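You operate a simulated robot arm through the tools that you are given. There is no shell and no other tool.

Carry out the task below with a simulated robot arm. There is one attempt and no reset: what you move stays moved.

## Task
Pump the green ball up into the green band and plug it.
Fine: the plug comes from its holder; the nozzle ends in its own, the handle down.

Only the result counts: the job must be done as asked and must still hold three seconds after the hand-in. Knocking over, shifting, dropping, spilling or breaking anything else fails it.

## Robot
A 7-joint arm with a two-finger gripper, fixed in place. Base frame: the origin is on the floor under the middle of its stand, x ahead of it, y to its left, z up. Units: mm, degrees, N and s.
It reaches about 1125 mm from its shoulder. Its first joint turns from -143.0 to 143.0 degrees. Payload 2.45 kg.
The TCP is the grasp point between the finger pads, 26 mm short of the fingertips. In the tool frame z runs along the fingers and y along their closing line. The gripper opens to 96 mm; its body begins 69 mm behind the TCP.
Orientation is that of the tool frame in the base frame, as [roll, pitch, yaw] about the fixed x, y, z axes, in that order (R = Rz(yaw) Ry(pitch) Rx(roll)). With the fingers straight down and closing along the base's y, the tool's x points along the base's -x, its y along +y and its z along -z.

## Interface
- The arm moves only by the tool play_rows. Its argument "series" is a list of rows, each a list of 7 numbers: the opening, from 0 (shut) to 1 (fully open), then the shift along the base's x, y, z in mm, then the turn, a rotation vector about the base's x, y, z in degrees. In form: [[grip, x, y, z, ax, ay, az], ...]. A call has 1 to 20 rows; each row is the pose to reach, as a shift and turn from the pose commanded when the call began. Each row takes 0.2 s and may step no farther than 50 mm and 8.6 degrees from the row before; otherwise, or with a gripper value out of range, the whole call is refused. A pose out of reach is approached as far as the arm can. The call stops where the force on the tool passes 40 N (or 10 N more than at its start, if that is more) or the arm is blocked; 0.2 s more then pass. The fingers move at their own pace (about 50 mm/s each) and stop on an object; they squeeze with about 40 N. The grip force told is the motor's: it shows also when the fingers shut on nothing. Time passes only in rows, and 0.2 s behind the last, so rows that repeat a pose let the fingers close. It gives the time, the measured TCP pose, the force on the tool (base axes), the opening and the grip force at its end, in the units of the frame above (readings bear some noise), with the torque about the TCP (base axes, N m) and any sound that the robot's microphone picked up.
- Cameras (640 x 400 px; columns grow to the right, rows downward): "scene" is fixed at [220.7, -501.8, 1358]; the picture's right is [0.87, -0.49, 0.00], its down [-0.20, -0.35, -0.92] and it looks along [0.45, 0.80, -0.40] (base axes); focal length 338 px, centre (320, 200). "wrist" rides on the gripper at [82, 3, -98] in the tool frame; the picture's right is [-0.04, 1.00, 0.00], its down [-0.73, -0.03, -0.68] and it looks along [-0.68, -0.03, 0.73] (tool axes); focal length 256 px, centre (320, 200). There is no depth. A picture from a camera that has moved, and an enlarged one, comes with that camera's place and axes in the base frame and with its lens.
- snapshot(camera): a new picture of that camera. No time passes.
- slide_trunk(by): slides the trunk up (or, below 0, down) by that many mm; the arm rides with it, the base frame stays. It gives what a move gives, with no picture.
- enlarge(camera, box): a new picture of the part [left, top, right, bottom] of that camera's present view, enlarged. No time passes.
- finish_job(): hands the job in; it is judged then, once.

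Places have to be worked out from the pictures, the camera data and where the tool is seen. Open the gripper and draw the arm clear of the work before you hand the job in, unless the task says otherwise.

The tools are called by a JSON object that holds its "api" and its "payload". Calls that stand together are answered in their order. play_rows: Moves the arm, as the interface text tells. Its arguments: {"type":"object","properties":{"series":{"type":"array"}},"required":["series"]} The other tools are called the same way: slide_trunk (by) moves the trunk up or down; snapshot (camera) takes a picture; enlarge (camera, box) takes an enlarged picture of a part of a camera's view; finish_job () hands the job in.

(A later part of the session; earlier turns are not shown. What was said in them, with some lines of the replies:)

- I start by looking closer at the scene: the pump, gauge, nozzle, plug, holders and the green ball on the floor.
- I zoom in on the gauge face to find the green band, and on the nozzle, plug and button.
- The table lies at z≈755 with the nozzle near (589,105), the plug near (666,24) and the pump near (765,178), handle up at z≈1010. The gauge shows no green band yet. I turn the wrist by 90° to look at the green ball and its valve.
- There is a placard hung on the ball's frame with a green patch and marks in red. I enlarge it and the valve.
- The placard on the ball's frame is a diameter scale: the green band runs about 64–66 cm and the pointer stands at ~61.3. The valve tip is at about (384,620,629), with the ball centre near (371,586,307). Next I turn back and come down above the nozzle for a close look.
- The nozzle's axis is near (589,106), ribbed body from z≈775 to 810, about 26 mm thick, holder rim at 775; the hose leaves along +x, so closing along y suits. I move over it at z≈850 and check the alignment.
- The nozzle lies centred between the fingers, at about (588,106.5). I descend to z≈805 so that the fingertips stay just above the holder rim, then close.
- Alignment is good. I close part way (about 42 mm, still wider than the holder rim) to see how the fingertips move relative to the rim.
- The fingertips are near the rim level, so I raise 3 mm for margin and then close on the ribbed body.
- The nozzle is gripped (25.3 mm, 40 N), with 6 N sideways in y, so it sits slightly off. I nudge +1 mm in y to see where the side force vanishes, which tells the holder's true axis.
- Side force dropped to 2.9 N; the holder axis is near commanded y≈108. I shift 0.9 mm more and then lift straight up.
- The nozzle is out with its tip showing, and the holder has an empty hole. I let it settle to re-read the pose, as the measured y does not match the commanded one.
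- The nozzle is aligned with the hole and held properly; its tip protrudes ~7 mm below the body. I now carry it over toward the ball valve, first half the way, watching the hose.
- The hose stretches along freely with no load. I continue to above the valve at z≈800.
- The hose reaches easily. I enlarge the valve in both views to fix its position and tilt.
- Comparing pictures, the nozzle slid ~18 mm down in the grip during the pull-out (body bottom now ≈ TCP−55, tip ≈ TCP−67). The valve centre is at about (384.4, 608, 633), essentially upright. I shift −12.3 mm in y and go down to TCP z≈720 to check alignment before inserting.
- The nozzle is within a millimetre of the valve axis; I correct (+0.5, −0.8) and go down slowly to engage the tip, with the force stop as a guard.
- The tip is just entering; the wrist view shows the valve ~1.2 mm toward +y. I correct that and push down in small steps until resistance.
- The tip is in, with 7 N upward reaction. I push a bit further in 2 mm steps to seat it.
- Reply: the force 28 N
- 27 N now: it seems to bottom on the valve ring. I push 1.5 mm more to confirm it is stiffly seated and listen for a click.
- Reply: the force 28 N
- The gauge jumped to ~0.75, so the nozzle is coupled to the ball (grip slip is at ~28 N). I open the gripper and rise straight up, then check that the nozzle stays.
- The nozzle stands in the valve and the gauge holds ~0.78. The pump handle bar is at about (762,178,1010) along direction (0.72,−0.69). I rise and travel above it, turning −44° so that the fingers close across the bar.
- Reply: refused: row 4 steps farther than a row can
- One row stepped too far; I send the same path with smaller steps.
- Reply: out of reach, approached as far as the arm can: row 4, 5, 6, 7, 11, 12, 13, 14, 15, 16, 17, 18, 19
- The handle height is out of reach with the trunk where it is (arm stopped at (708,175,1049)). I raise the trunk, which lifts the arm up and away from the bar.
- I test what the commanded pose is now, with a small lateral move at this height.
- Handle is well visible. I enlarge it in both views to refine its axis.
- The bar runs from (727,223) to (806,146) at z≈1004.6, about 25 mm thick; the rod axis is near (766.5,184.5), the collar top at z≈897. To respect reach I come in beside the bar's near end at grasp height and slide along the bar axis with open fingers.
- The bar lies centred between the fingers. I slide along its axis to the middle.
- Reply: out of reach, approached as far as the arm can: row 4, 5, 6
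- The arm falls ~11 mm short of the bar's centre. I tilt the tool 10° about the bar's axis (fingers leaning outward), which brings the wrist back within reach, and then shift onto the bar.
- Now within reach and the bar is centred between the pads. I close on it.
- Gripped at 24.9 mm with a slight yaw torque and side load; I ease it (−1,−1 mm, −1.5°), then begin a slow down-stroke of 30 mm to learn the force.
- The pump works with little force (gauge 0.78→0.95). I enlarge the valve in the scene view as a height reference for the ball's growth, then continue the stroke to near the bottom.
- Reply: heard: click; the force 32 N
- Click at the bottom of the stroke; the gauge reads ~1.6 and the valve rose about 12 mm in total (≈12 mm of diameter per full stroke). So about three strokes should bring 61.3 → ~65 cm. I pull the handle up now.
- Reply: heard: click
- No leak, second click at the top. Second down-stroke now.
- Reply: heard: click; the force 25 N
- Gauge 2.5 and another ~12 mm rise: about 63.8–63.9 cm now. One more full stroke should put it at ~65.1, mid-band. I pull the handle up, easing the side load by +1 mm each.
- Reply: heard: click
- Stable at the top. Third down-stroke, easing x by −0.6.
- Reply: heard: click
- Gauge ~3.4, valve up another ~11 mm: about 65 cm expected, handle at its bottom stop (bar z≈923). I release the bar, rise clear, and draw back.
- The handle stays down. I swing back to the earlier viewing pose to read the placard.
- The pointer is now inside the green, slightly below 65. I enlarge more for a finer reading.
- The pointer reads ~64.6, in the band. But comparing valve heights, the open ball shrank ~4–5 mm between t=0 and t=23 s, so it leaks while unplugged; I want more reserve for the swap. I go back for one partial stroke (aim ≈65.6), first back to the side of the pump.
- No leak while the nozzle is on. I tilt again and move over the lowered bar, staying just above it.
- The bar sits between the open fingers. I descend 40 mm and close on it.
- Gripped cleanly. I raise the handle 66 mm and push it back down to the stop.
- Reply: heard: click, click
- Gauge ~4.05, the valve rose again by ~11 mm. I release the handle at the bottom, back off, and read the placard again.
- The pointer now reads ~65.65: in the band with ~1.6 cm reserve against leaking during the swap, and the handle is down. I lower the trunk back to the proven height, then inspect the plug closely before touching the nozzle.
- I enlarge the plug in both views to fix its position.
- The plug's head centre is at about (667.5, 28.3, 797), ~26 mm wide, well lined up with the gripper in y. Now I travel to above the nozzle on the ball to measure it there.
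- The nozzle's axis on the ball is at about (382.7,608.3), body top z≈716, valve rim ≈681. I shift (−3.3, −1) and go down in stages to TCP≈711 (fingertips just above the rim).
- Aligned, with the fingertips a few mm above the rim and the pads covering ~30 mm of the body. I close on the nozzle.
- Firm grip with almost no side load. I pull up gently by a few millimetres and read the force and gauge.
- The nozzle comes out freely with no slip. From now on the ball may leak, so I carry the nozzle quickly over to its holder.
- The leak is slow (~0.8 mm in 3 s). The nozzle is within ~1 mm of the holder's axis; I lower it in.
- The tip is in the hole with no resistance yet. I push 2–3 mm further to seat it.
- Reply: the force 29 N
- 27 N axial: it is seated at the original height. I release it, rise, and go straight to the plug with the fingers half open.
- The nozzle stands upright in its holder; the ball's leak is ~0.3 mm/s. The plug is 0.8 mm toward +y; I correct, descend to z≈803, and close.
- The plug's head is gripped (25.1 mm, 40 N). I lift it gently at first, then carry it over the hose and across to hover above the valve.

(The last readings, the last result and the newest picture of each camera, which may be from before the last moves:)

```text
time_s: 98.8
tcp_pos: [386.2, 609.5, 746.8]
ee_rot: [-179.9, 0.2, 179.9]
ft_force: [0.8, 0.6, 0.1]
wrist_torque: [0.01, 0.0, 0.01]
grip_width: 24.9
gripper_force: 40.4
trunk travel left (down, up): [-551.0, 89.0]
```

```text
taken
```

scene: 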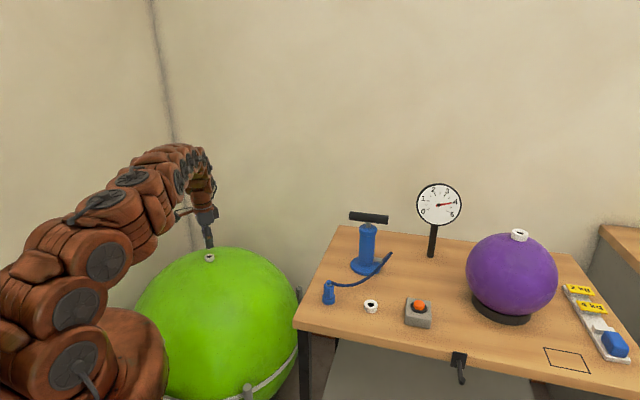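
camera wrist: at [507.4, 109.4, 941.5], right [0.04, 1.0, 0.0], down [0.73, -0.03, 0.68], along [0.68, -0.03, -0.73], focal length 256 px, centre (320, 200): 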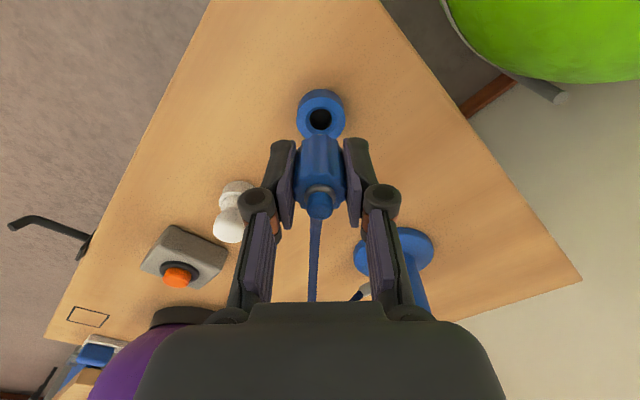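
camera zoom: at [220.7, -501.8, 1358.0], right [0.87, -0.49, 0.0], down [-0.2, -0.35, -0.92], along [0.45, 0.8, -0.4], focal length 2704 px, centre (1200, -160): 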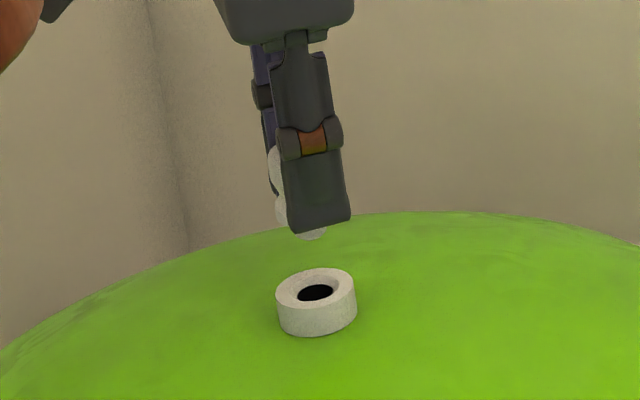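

The plug hangs securely (stub bottom ≈ TCP−44). The valve is about 1.5 mm toward −y and ~3.3 mm toward −x. I correct and come down close above the hole.

{"api": "play_rows", "payload": {"series": [[0.1, -3.3, -1.5, -8, 0, 0, 0], [0.1, -3.3, -1.5, -18, 0, 0, 0], [0.1, -3.3, -1.5, -18, 0, 0, 0]]}}

{"api": "enlarge", "payload": {"camera": "wrist", "box": [240, 70, 400, 220]}}

{"api": "enlarge", "payload": {"camera": "scene", "box": [190, 235, 230, 270]}}

```text
time_s: 99.6
tcp_pos: [381.5, 607.6, 731.2]
ee_rot: [179.9, 0.1, -179.9]
ft_force: [0.3, 0.3, 0.1]
wrist_torque: [0.01, -0.01, -0.04]
grip_width: 24.4
gripper_force: 40.5
trunk travel left (down, up): [-551.0, 89.0]
```

```text
2.67 times, centred on (320, 145) of wrist
camera zoom: at [300.4, 611.6, 830.0], right [0.04, 1.0, 0.0], down [0.73, -0.03, 0.68], along [0.68, -0.03, -0.73], focal length 683 px, centre (320, 347)
```

zoom: 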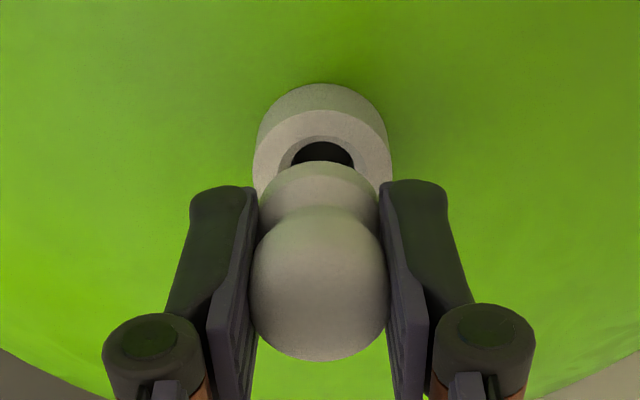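

```text
11.43 times, centred on (210, 252) of scene
camera zoom: at [220.7, -501.8, 1358.0], right [0.87, -0.49, 0.0], down [-0.2, -0.35, -0.92], along [0.45, 0.8, -0.4], focal length 3863 px, centre (1577, -400)
```

zoom: 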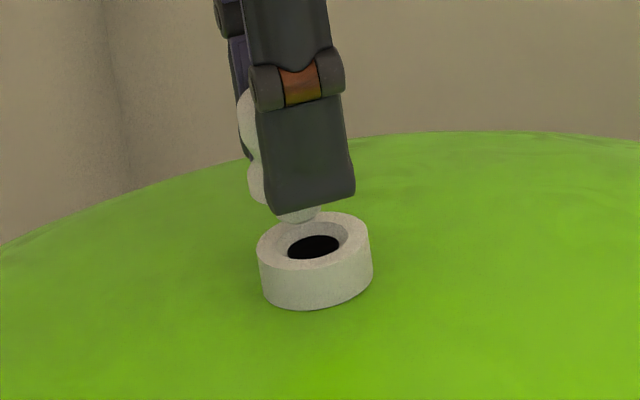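

The plug now sits ~2.4 mm short in x and 0.6 mm in y. I correct and go down into the hole in small steps.

{"api": "play_rows", "payload": {"series": [[0.1, 2.4, 0.6, 0, 0, 0, 0], [0.1, 2.4, 0.6, -4, 0, 0, 0], [0.1, 2.4, 0.6, -8, 0, 0, 0]]}}

{"api": "enlarge", "payload": {"camera": "wrist", "box": [240, 70, 400, 220]}}

{"api": "enlarge", "payload": {"camera": "scene", "box": [190, 235, 230, 270]}}

```text
time_s: 100.4
tcp_pos: [382.9, 607.1, 723.5]
ee_rot: [180.0, 0.2, 180.0]
ft_force: [0.8, 0.2, -0.2]
wrist_torque: [0.03, -0.02, 0.01]
grip_width: 24.5
gripper_force: 40.1
trunk travel left (down, up): [-551.0, 89.0]
```

```text
2.67 times, centred on (320, 145) of wrist
camera zoom: at [302.1, 611.5, 822.0], right [0.04, 1.0, 0.0], down [0.73, -0.03, 0.68], along [0.68, -0.03, -0.73], focal length 683 px, centre (320, 347)
```

zoom: 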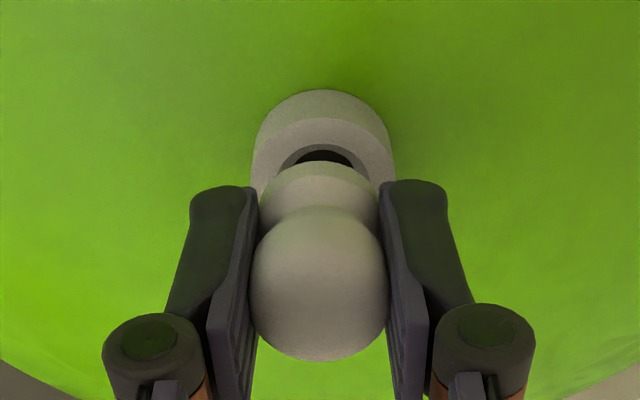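

```text
11.43 times, centred on (210, 252) of scene
camera zoom: at [220.7, -501.8, 1358.0], right [0.87, -0.49, 0.0], down [-0.2, -0.35, -0.92], along [0.45, 0.8, -0.4], focal length 3863 px, centre (1577, -400)
```

zoom: 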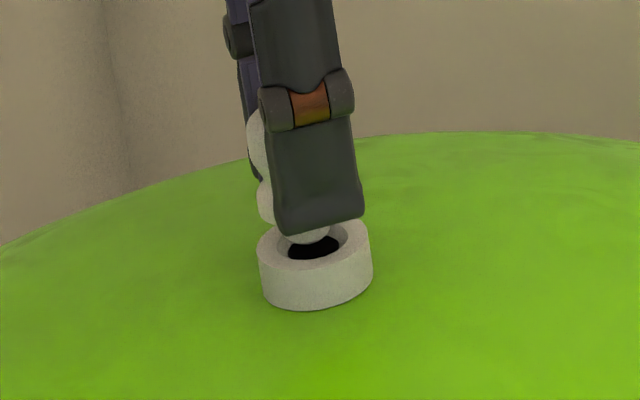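

Stub is at the hole mouth, ~1.4 mm short in x and 0.9 mm in y. I correct and push down to seat the plug, with the force stop as guard.

{"api": "play_rows", "payload": {"series": [[0.1, 1.4, 0.9, 0, 0, 0, 0], [0.1, 1.4, 0.9, -4, 0, 0, 0], [0.1, 1.4, 0.9, -8, 0, 0, 0], [0.1, 1.4, 0.9, -12, 0, 0, 0]]}}

{"api": "enlarge", "payload": {"camera": "wrist", "box": [240, 70, 400, 220]}}

{"api": "enlarge", "payload": {"camera": "scene", "box": [190, 235, 230, 270]}}

```text
time_s: 101.4
tcp_pos: [384.1, 609.3, 710.0]
ee_rot: [180.0, 0.2, 179.9]
ft_force: [-0.2, -1.7, 0.0]
wrist_torque: [-0.01, 0.03, -0.01]
grip_width: 24.3
gripper_force: 40.2
trunk travel left (down, up): [-551.0, 89.0]
```

```text
2.67 times, centred on (320, 145) of wrist
camera zoom: at [303.9, 613.0, 809.1], right [0.04, 1.0, 0.0], down [0.73, -0.03, 0.68], along [0.68, -0.03, -0.73], focal length 683 px, centre (320, 347)
```

zoom: 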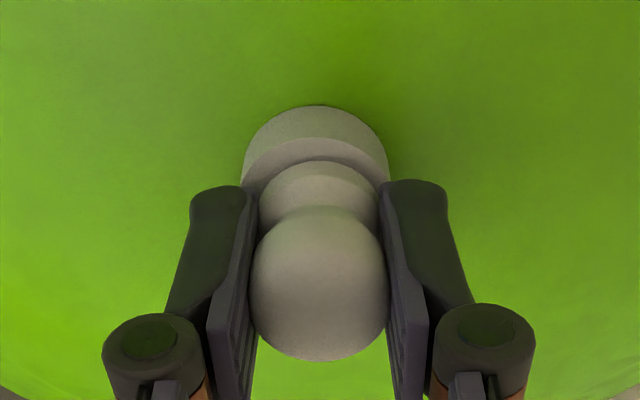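

```text
11.43 times, centred on (210, 252) of scene
camera zoom: at [220.7, -501.8, 1358.0], right [0.87, -0.49, 0.0], down [-0.2, -0.35, -0.92], along [0.45, 0.8, -0.4], focal length 3863 px, centre (1577, -400)
```

zoom: 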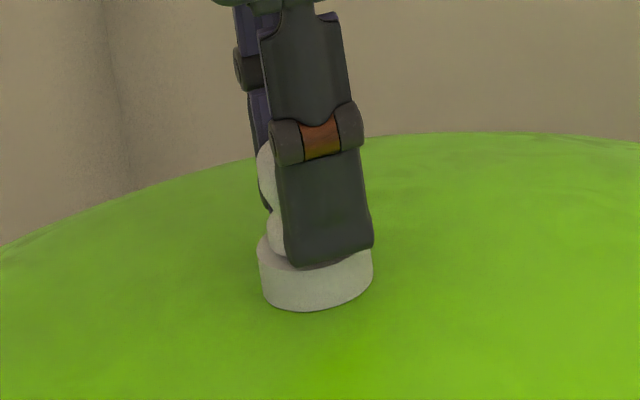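

The stub is in with no resistance. I keep pushing to seat the flange.

{"api": "play_rows", "payload": {"series": [[0.1, 0, -0.3, -2.5, 0, 0, 0], [0.1, 0, -0.3, -5, 0, 0, 0], [0.1, 0, -0.3, -7, 0, 0, 0]]}}

{"api": "enlarge", "payload": {"camera": "wrist", "box": [240, 70, 400, 220]}}

{"api": "enlarge", "payload": {"camera": "scene", "box": [190, 235, 230, 270]}}

```text
time_s: 102.2
tcp_pos: [386.0, 608.4, 705.1]
ee_rot: [179.8, 0.2, -180.0]
ft_force: [-6.6, -8.0, 33.9]
wrist_torque: [-0.37, 0.24, -0.02]
grip_width: 25.0
gripper_force: 39.8
trunk travel left (down, up): [-551.0, 89.0]
```

```text
2.67 times, centred on (320, 145) of wrist
camera zoom: at [303.7, 611.9, 804.4], right [0.04, 1.0, 0.0], down [0.73, -0.03, 0.68], along [0.68, -0.03, -0.73], focal length 683 px, centre (320, 347)
```

zoom: 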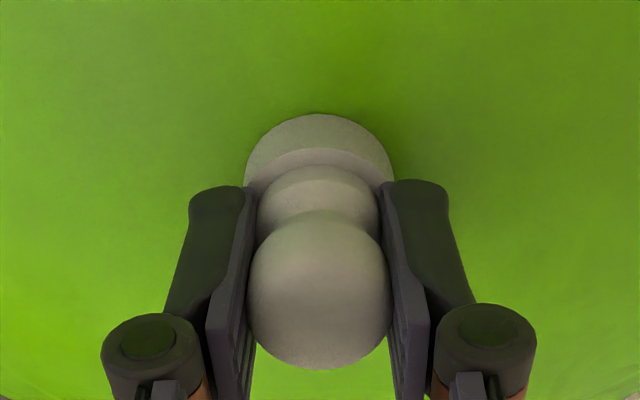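

```text
11.43 times, centred on (210, 252) of scene
camera zoom: at [220.7, -501.8, 1358.0], right [0.87, -0.49, 0.0], down [-0.2, -0.35, -0.92], along [0.45, 0.8, -0.4], focal length 3863 px, centre (1577, -400)
```

zoom: 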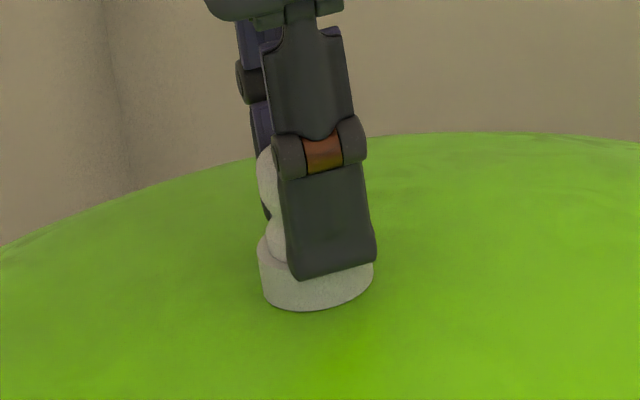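

34 N: the plug bears on the valve. I open the fingers and rise to look at how it sits.

{"api": "play_rows", "payload": {"series": [[0.55, 0, 0, 2, 0, 0, 0], [0.55, 0, 0, 2, 0, 0, 0], [0.55, 0, 0, 20, 0, 0, 0], [0.55, 0, 0, 55, 0, 0, 0], [0.55, 0, 0, 60, 0, 0, 0]]}}

{"api": "enlarge", "payload": {"camera": "wrist", "box": [240, 50, 400, 220]}}

{"api": "enlarge", "payload": {"camera": "scene", "box": [190, 235, 230, 270]}}

```text
time_s: 103.4
tcp_pos: [383.2, 608.8, 763.6]
ee_rot: [-180.0, 0.2, -179.9]
ft_force: [-0.2, 0.0, 2.1]
wrist_torque: [0.0, -0.02, 0.02]
grip_width: 52.7
gripper_force: 0.1
trunk travel left (down, up): [-551.0, 89.0]
```

```text
2.35 times, centred on (320, 135) of wrist
camera zoom: at [303.2, 613.0, 862.6], right [0.04, 1.0, 0.0], down [0.73, -0.03, 0.68], along [0.68, -0.03, -0.73], focal length 602 px, centre (320, 353)
```

zoom: 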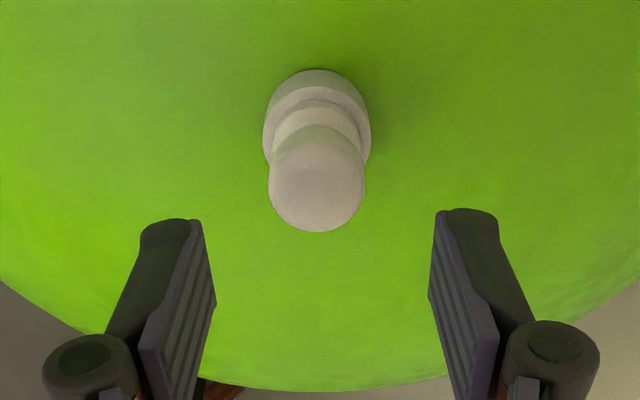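

```text
11.43 times, centred on (210, 252) of scene
camera zoom: at [220.7, -501.8, 1358.0], right [0.87, -0.49, 0.0], down [-0.2, -0.35, -0.92], along [0.45, 0.8, -0.4], focal length 3863 px, centre (1577, -400)
```

zoom: 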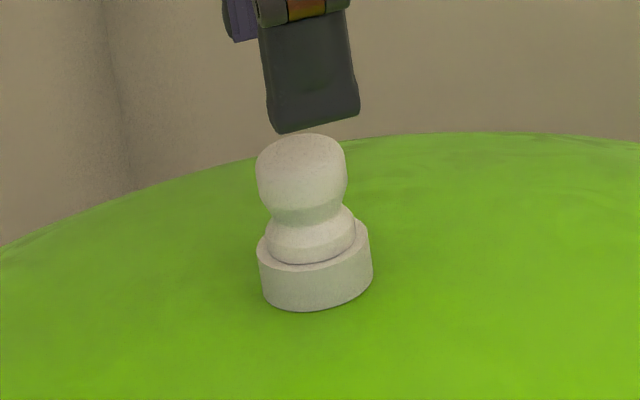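

The plug sits upright with its flange on the valve, like it sat in its holder. I rise and swing to the viewing pose to read the placard and see whether the leak has stopped.

{"api": "play_rows", "payload": {"series": [[0.55, 0, 0, 40, 0, 0, 0], [0.55, 0, 0, 80, 0, 0, 6], [0.8, 3, -25, 118, 0, 0, 13], [1, 8, -55, 155, 0, 0, 20], [1, 13, -85, 190, 0, 0, 27], [1, 18, -115, 225, 0, 0, 34], [1, 23, -145, 260, 0, 0, 41], [1, 28, -175, 295, 0, 0, 48], [1, 33, -205, 330, 0, 0, 55], [1, 38, -235, 365, 0, 0, 62], [1, 43, -265, 395, 0, 0, 69], [1, 48, -297, 425, 0, 0, 76], [1, 53, -330, 450, 0, 0, 83], [1, 57, -362, 472, 0, 0, 88], [1, 58.8, -386, 486, 0, 0, 88], [1, 58.8, -386, 486, 0, 0, 88]]}}

{"api": "snapshot", "payload": {"camera": "wrist"}}

{"api": "enlarge", "payload": {"camera": "wrist", "box": [400, 0, 435, 30]}}

{"api": "enlarge", "payload": {"camera": "scene", "box": [190, 235, 230, 270]}}

```text
time_s: 106.8
tcp_pos: [440.6, 222.7, 1249.7]
ee_rot: [179.9, 0.2, -92.0]
ft_force: [-0.3, 0.6, 0.1]
wrist_torque: [0.0, 0.0, 0.01]
grip_width: 95.9
gripper_force: 0.0
trunk travel left (down, up): [-551.0, 89.0]
```

```text
taken
camera wrist: at [436.8, 142.1, 1348.9], right [-1.0, 0.07, 0.0], down [0.05, 0.73, 0.68], along [0.05, 0.68, -0.73], focal length 256 px, centre (320, 200)
```

wrist: 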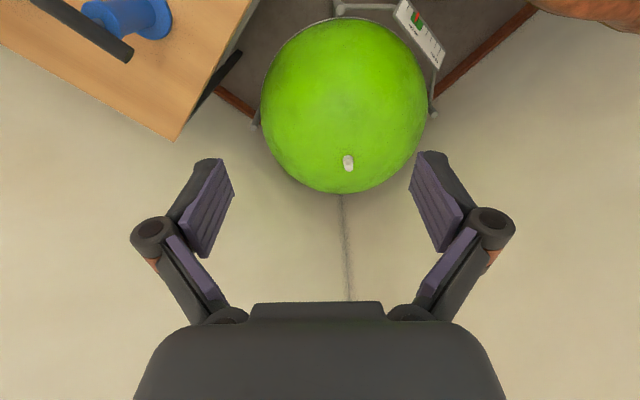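

```text
13.33 times, centred on (418, 15) of wrist
camera zoom: at [436.8, 142.1, 1348.9], right [-1.0, 0.07, 0.0], down [0.05, 0.73, 0.68], along [0.05, 0.68, -0.73], focal length 3413 px, centre (-980, 2667)
```

zoom: 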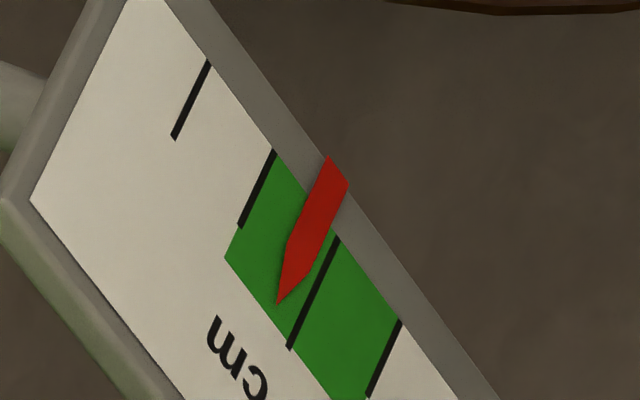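

```text
11.43 times, centred on (210, 252) of scene
camera zoom: at [220.7, -501.8, 1358.0], right [0.87, -0.49, 0.0], down [-0.2, -0.35, -0.92], along [0.45, 0.8, -0.4], focal length 3863 px, centre (1577, -400)
```

zoom: 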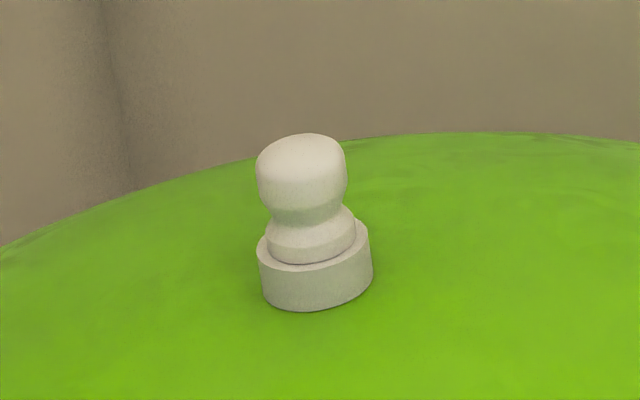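

The pointer reads ~65.3, inside the band. I wait a few seconds here and re-read to confirm that the plug seals, and check the nozzle and pump.

{"api": "play_rows", "payload": {"series": [[1, 0, 0, 0, 0, 0, 0], [1, 0, 0, 0, 0, 0, 0], [1, 0, 0, 0, 0, 0, 0], [1, 0, 0, 0, 0, 0, 0], [1, 0, 0, 0, 0, 0, 0], [1, 0, 0, 0, 0, 0, 0], [1, 0, 0, 0, 0, 0, 0], [1, 0, 0, 0, 0, 0, 0], [1, 0, 0, 0, 0, 0, 0], [1, 0, 0, 0, 0, 0, 0], [1, 0, 0, 0, 0, 0, 0], [1, 0, 0, 0, 0, 0, 0], [1, 0, 0, 0, 0, 0, 0], [1, 0, 0, 0, 0, 0, 0], [1, 0, 0, 0, 0, 0, 0], [1, 0, 0, 0, 0, 0, 0], [1, 0, 0, 0, 0, 0, 0], [1, 0, 0, 0, 0, 0, 0], [1, 0, 0, 0, 0, 0, 0], [1, 0, 0, 0, 0, 0, 0]]}}

{"api": "enlarge", "payload": {"camera": "wrist", "box": [400, 0, 435, 30]}}

{"api": "enlarge", "payload": {"camera": "scene", "box": [190, 235, 230, 270]}}

{"api": "enlarge", "payload": {"camera": "scene", "box": [300, 170, 480, 340]}}

{"api": "enlarge", "payload": {"camera": "scene", "box": [310, 270, 390, 320]}}

```text
time_s: 111.0
tcp_pos: [440.8, 223.8, 1250.2]
ee_rot: [-179.9, 0.1, -92.0]
ft_force: [-0.8, 0.2, 0.0]
wrist_torque: [0.01, 0.02, 0.0]
grip_width: 96.0
gripper_force: 0.0
trunk travel left (down, up): [-551.0, 89.0]
```

```text
13.33 times, centred on (418, 15) of wrist
camera zoom: at [436.6, 142.5, 1348.7], right [-1.0, 0.08, 0.0], down [0.06, 0.73, 0.68], along [0.05, 0.68, -0.73], focal length 3413 px, centre (-980, 2667)
```

zoom: 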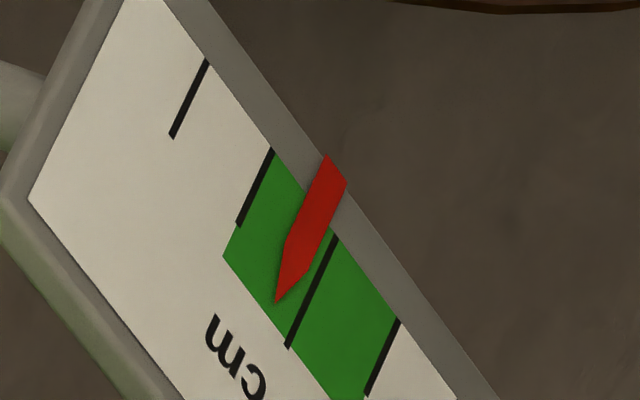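

```text
11.43 times, centred on (210, 252) of scene
camera zoom: at [220.7, -501.8, 1358.0], right [0.87, -0.49, 0.0], down [-0.2, -0.35, -0.92], along [0.45, 0.8, -0.4], focal length 3863 px, centre (1577, -400)
```

zoom: 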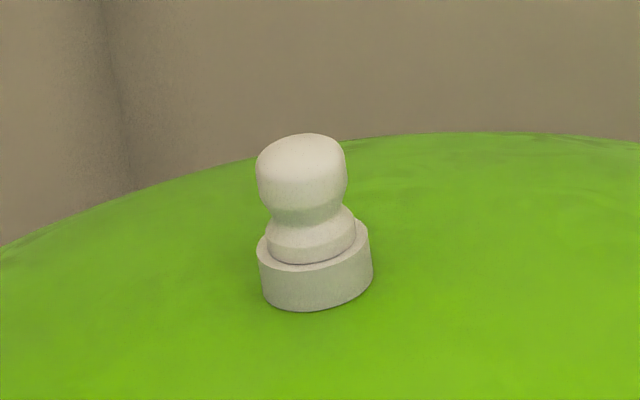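

```text
2.35 times, centred on (390, 255) of scene
camera zoom: at [220.7, -501.8, 1358.0], right [0.87, -0.49, 0.0], down [-0.2, -0.35, -0.92], along [0.45, 0.8, -0.4], focal length 795 px, centre (155, 71)
```

zoom: 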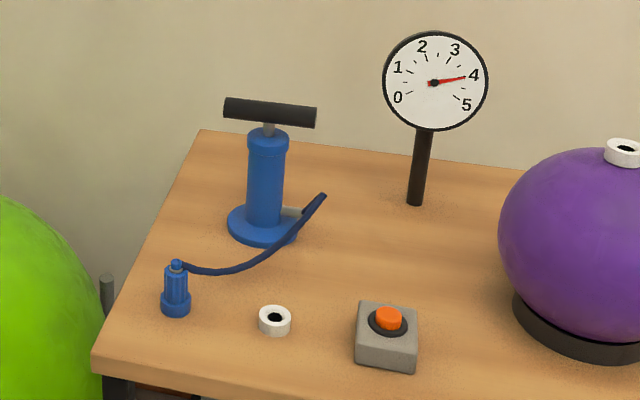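

```text
8.00 times, centred on (350, 295) of scene
camera zoom: at [220.7, -501.8, 1358.0], right [0.87, -0.49, 0.0], down [-0.2, -0.35, -0.92], along [0.45, 0.8, -0.4], focal length 2704 px, centre (80, -560)
```

zoom: 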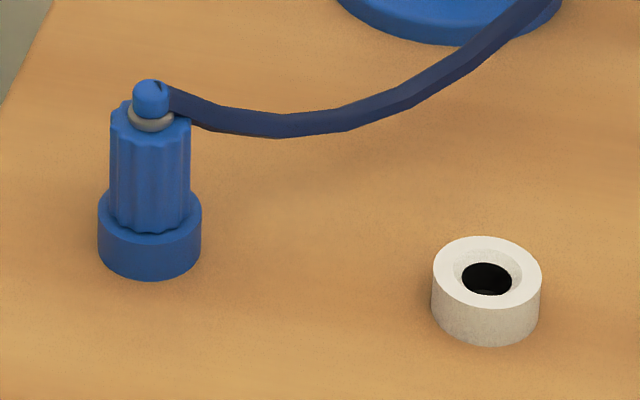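

The pointer stays at 65.3, the plug sits firmly, the nozzle stands in its holder exactly as at first, and the handle is down. The arm is clear with the gripper open; one last overall look before handing in.

{"api": "snapshot", "payload": {"camera": "scene"}}

{"api": "enlarge", "payload": {"camera": "wrist", "box": [230, 0, 460, 200]}}

```text
taken
```

scene: 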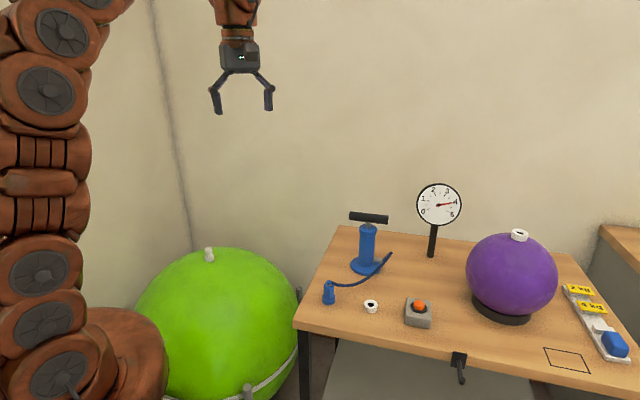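

```text
2.00 times, centred on (345, 100) of wrist
camera zoom: at [436.6, 142.5, 1348.7], right [-1.0, 0.08, 0.0], down [0.06, 0.73, 0.68], along [0.05, 0.68, -0.73], focal length 512 px, centre (270, 400)
```

zoom: 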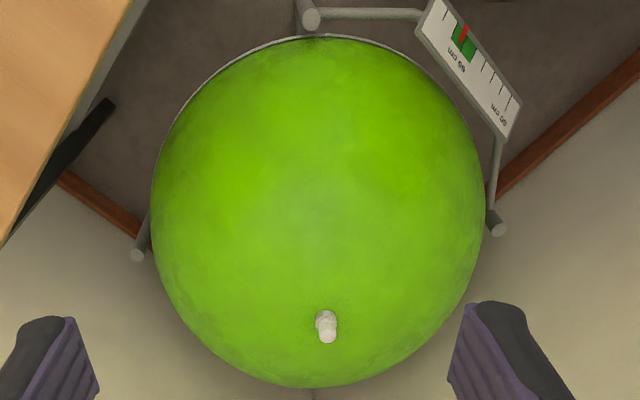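

Everything is as asked: the ball stands in the green band and is plugged, the nozzle is in its holder, the handle is down, nothing else has moved and the arm is clear. I hand the job in.

{"api": "finish_job", "payload": {}}

```text
The job is handed in.
```

The green ball is pumped to about 65.3 cm, inside the 64–66 cm green band, and plugged. I have handed the job in; the result of the judging hasn't come back.

- **Ball:** it leaked slowly while the valve was open, so I pumped it to about 65.6 cm before swapping the nozzle for the plug. With the plug in, the reading did not change over the four seconds I waited.
- **Plug:** it came from its own holder and sits upright in the valve.
- **Nozzle:** it is back in its holder and looks the same as at the start.
- **Pump:** the handle is down at its bottom stop. The pressure gauge still shows about 4, although it read 0 at the start with the nozzle in its holder.
- **Everything else:** nothing else shows as moved in the final pictures. I did not touch the orange button. The arm is clear of the work with the gripper open.
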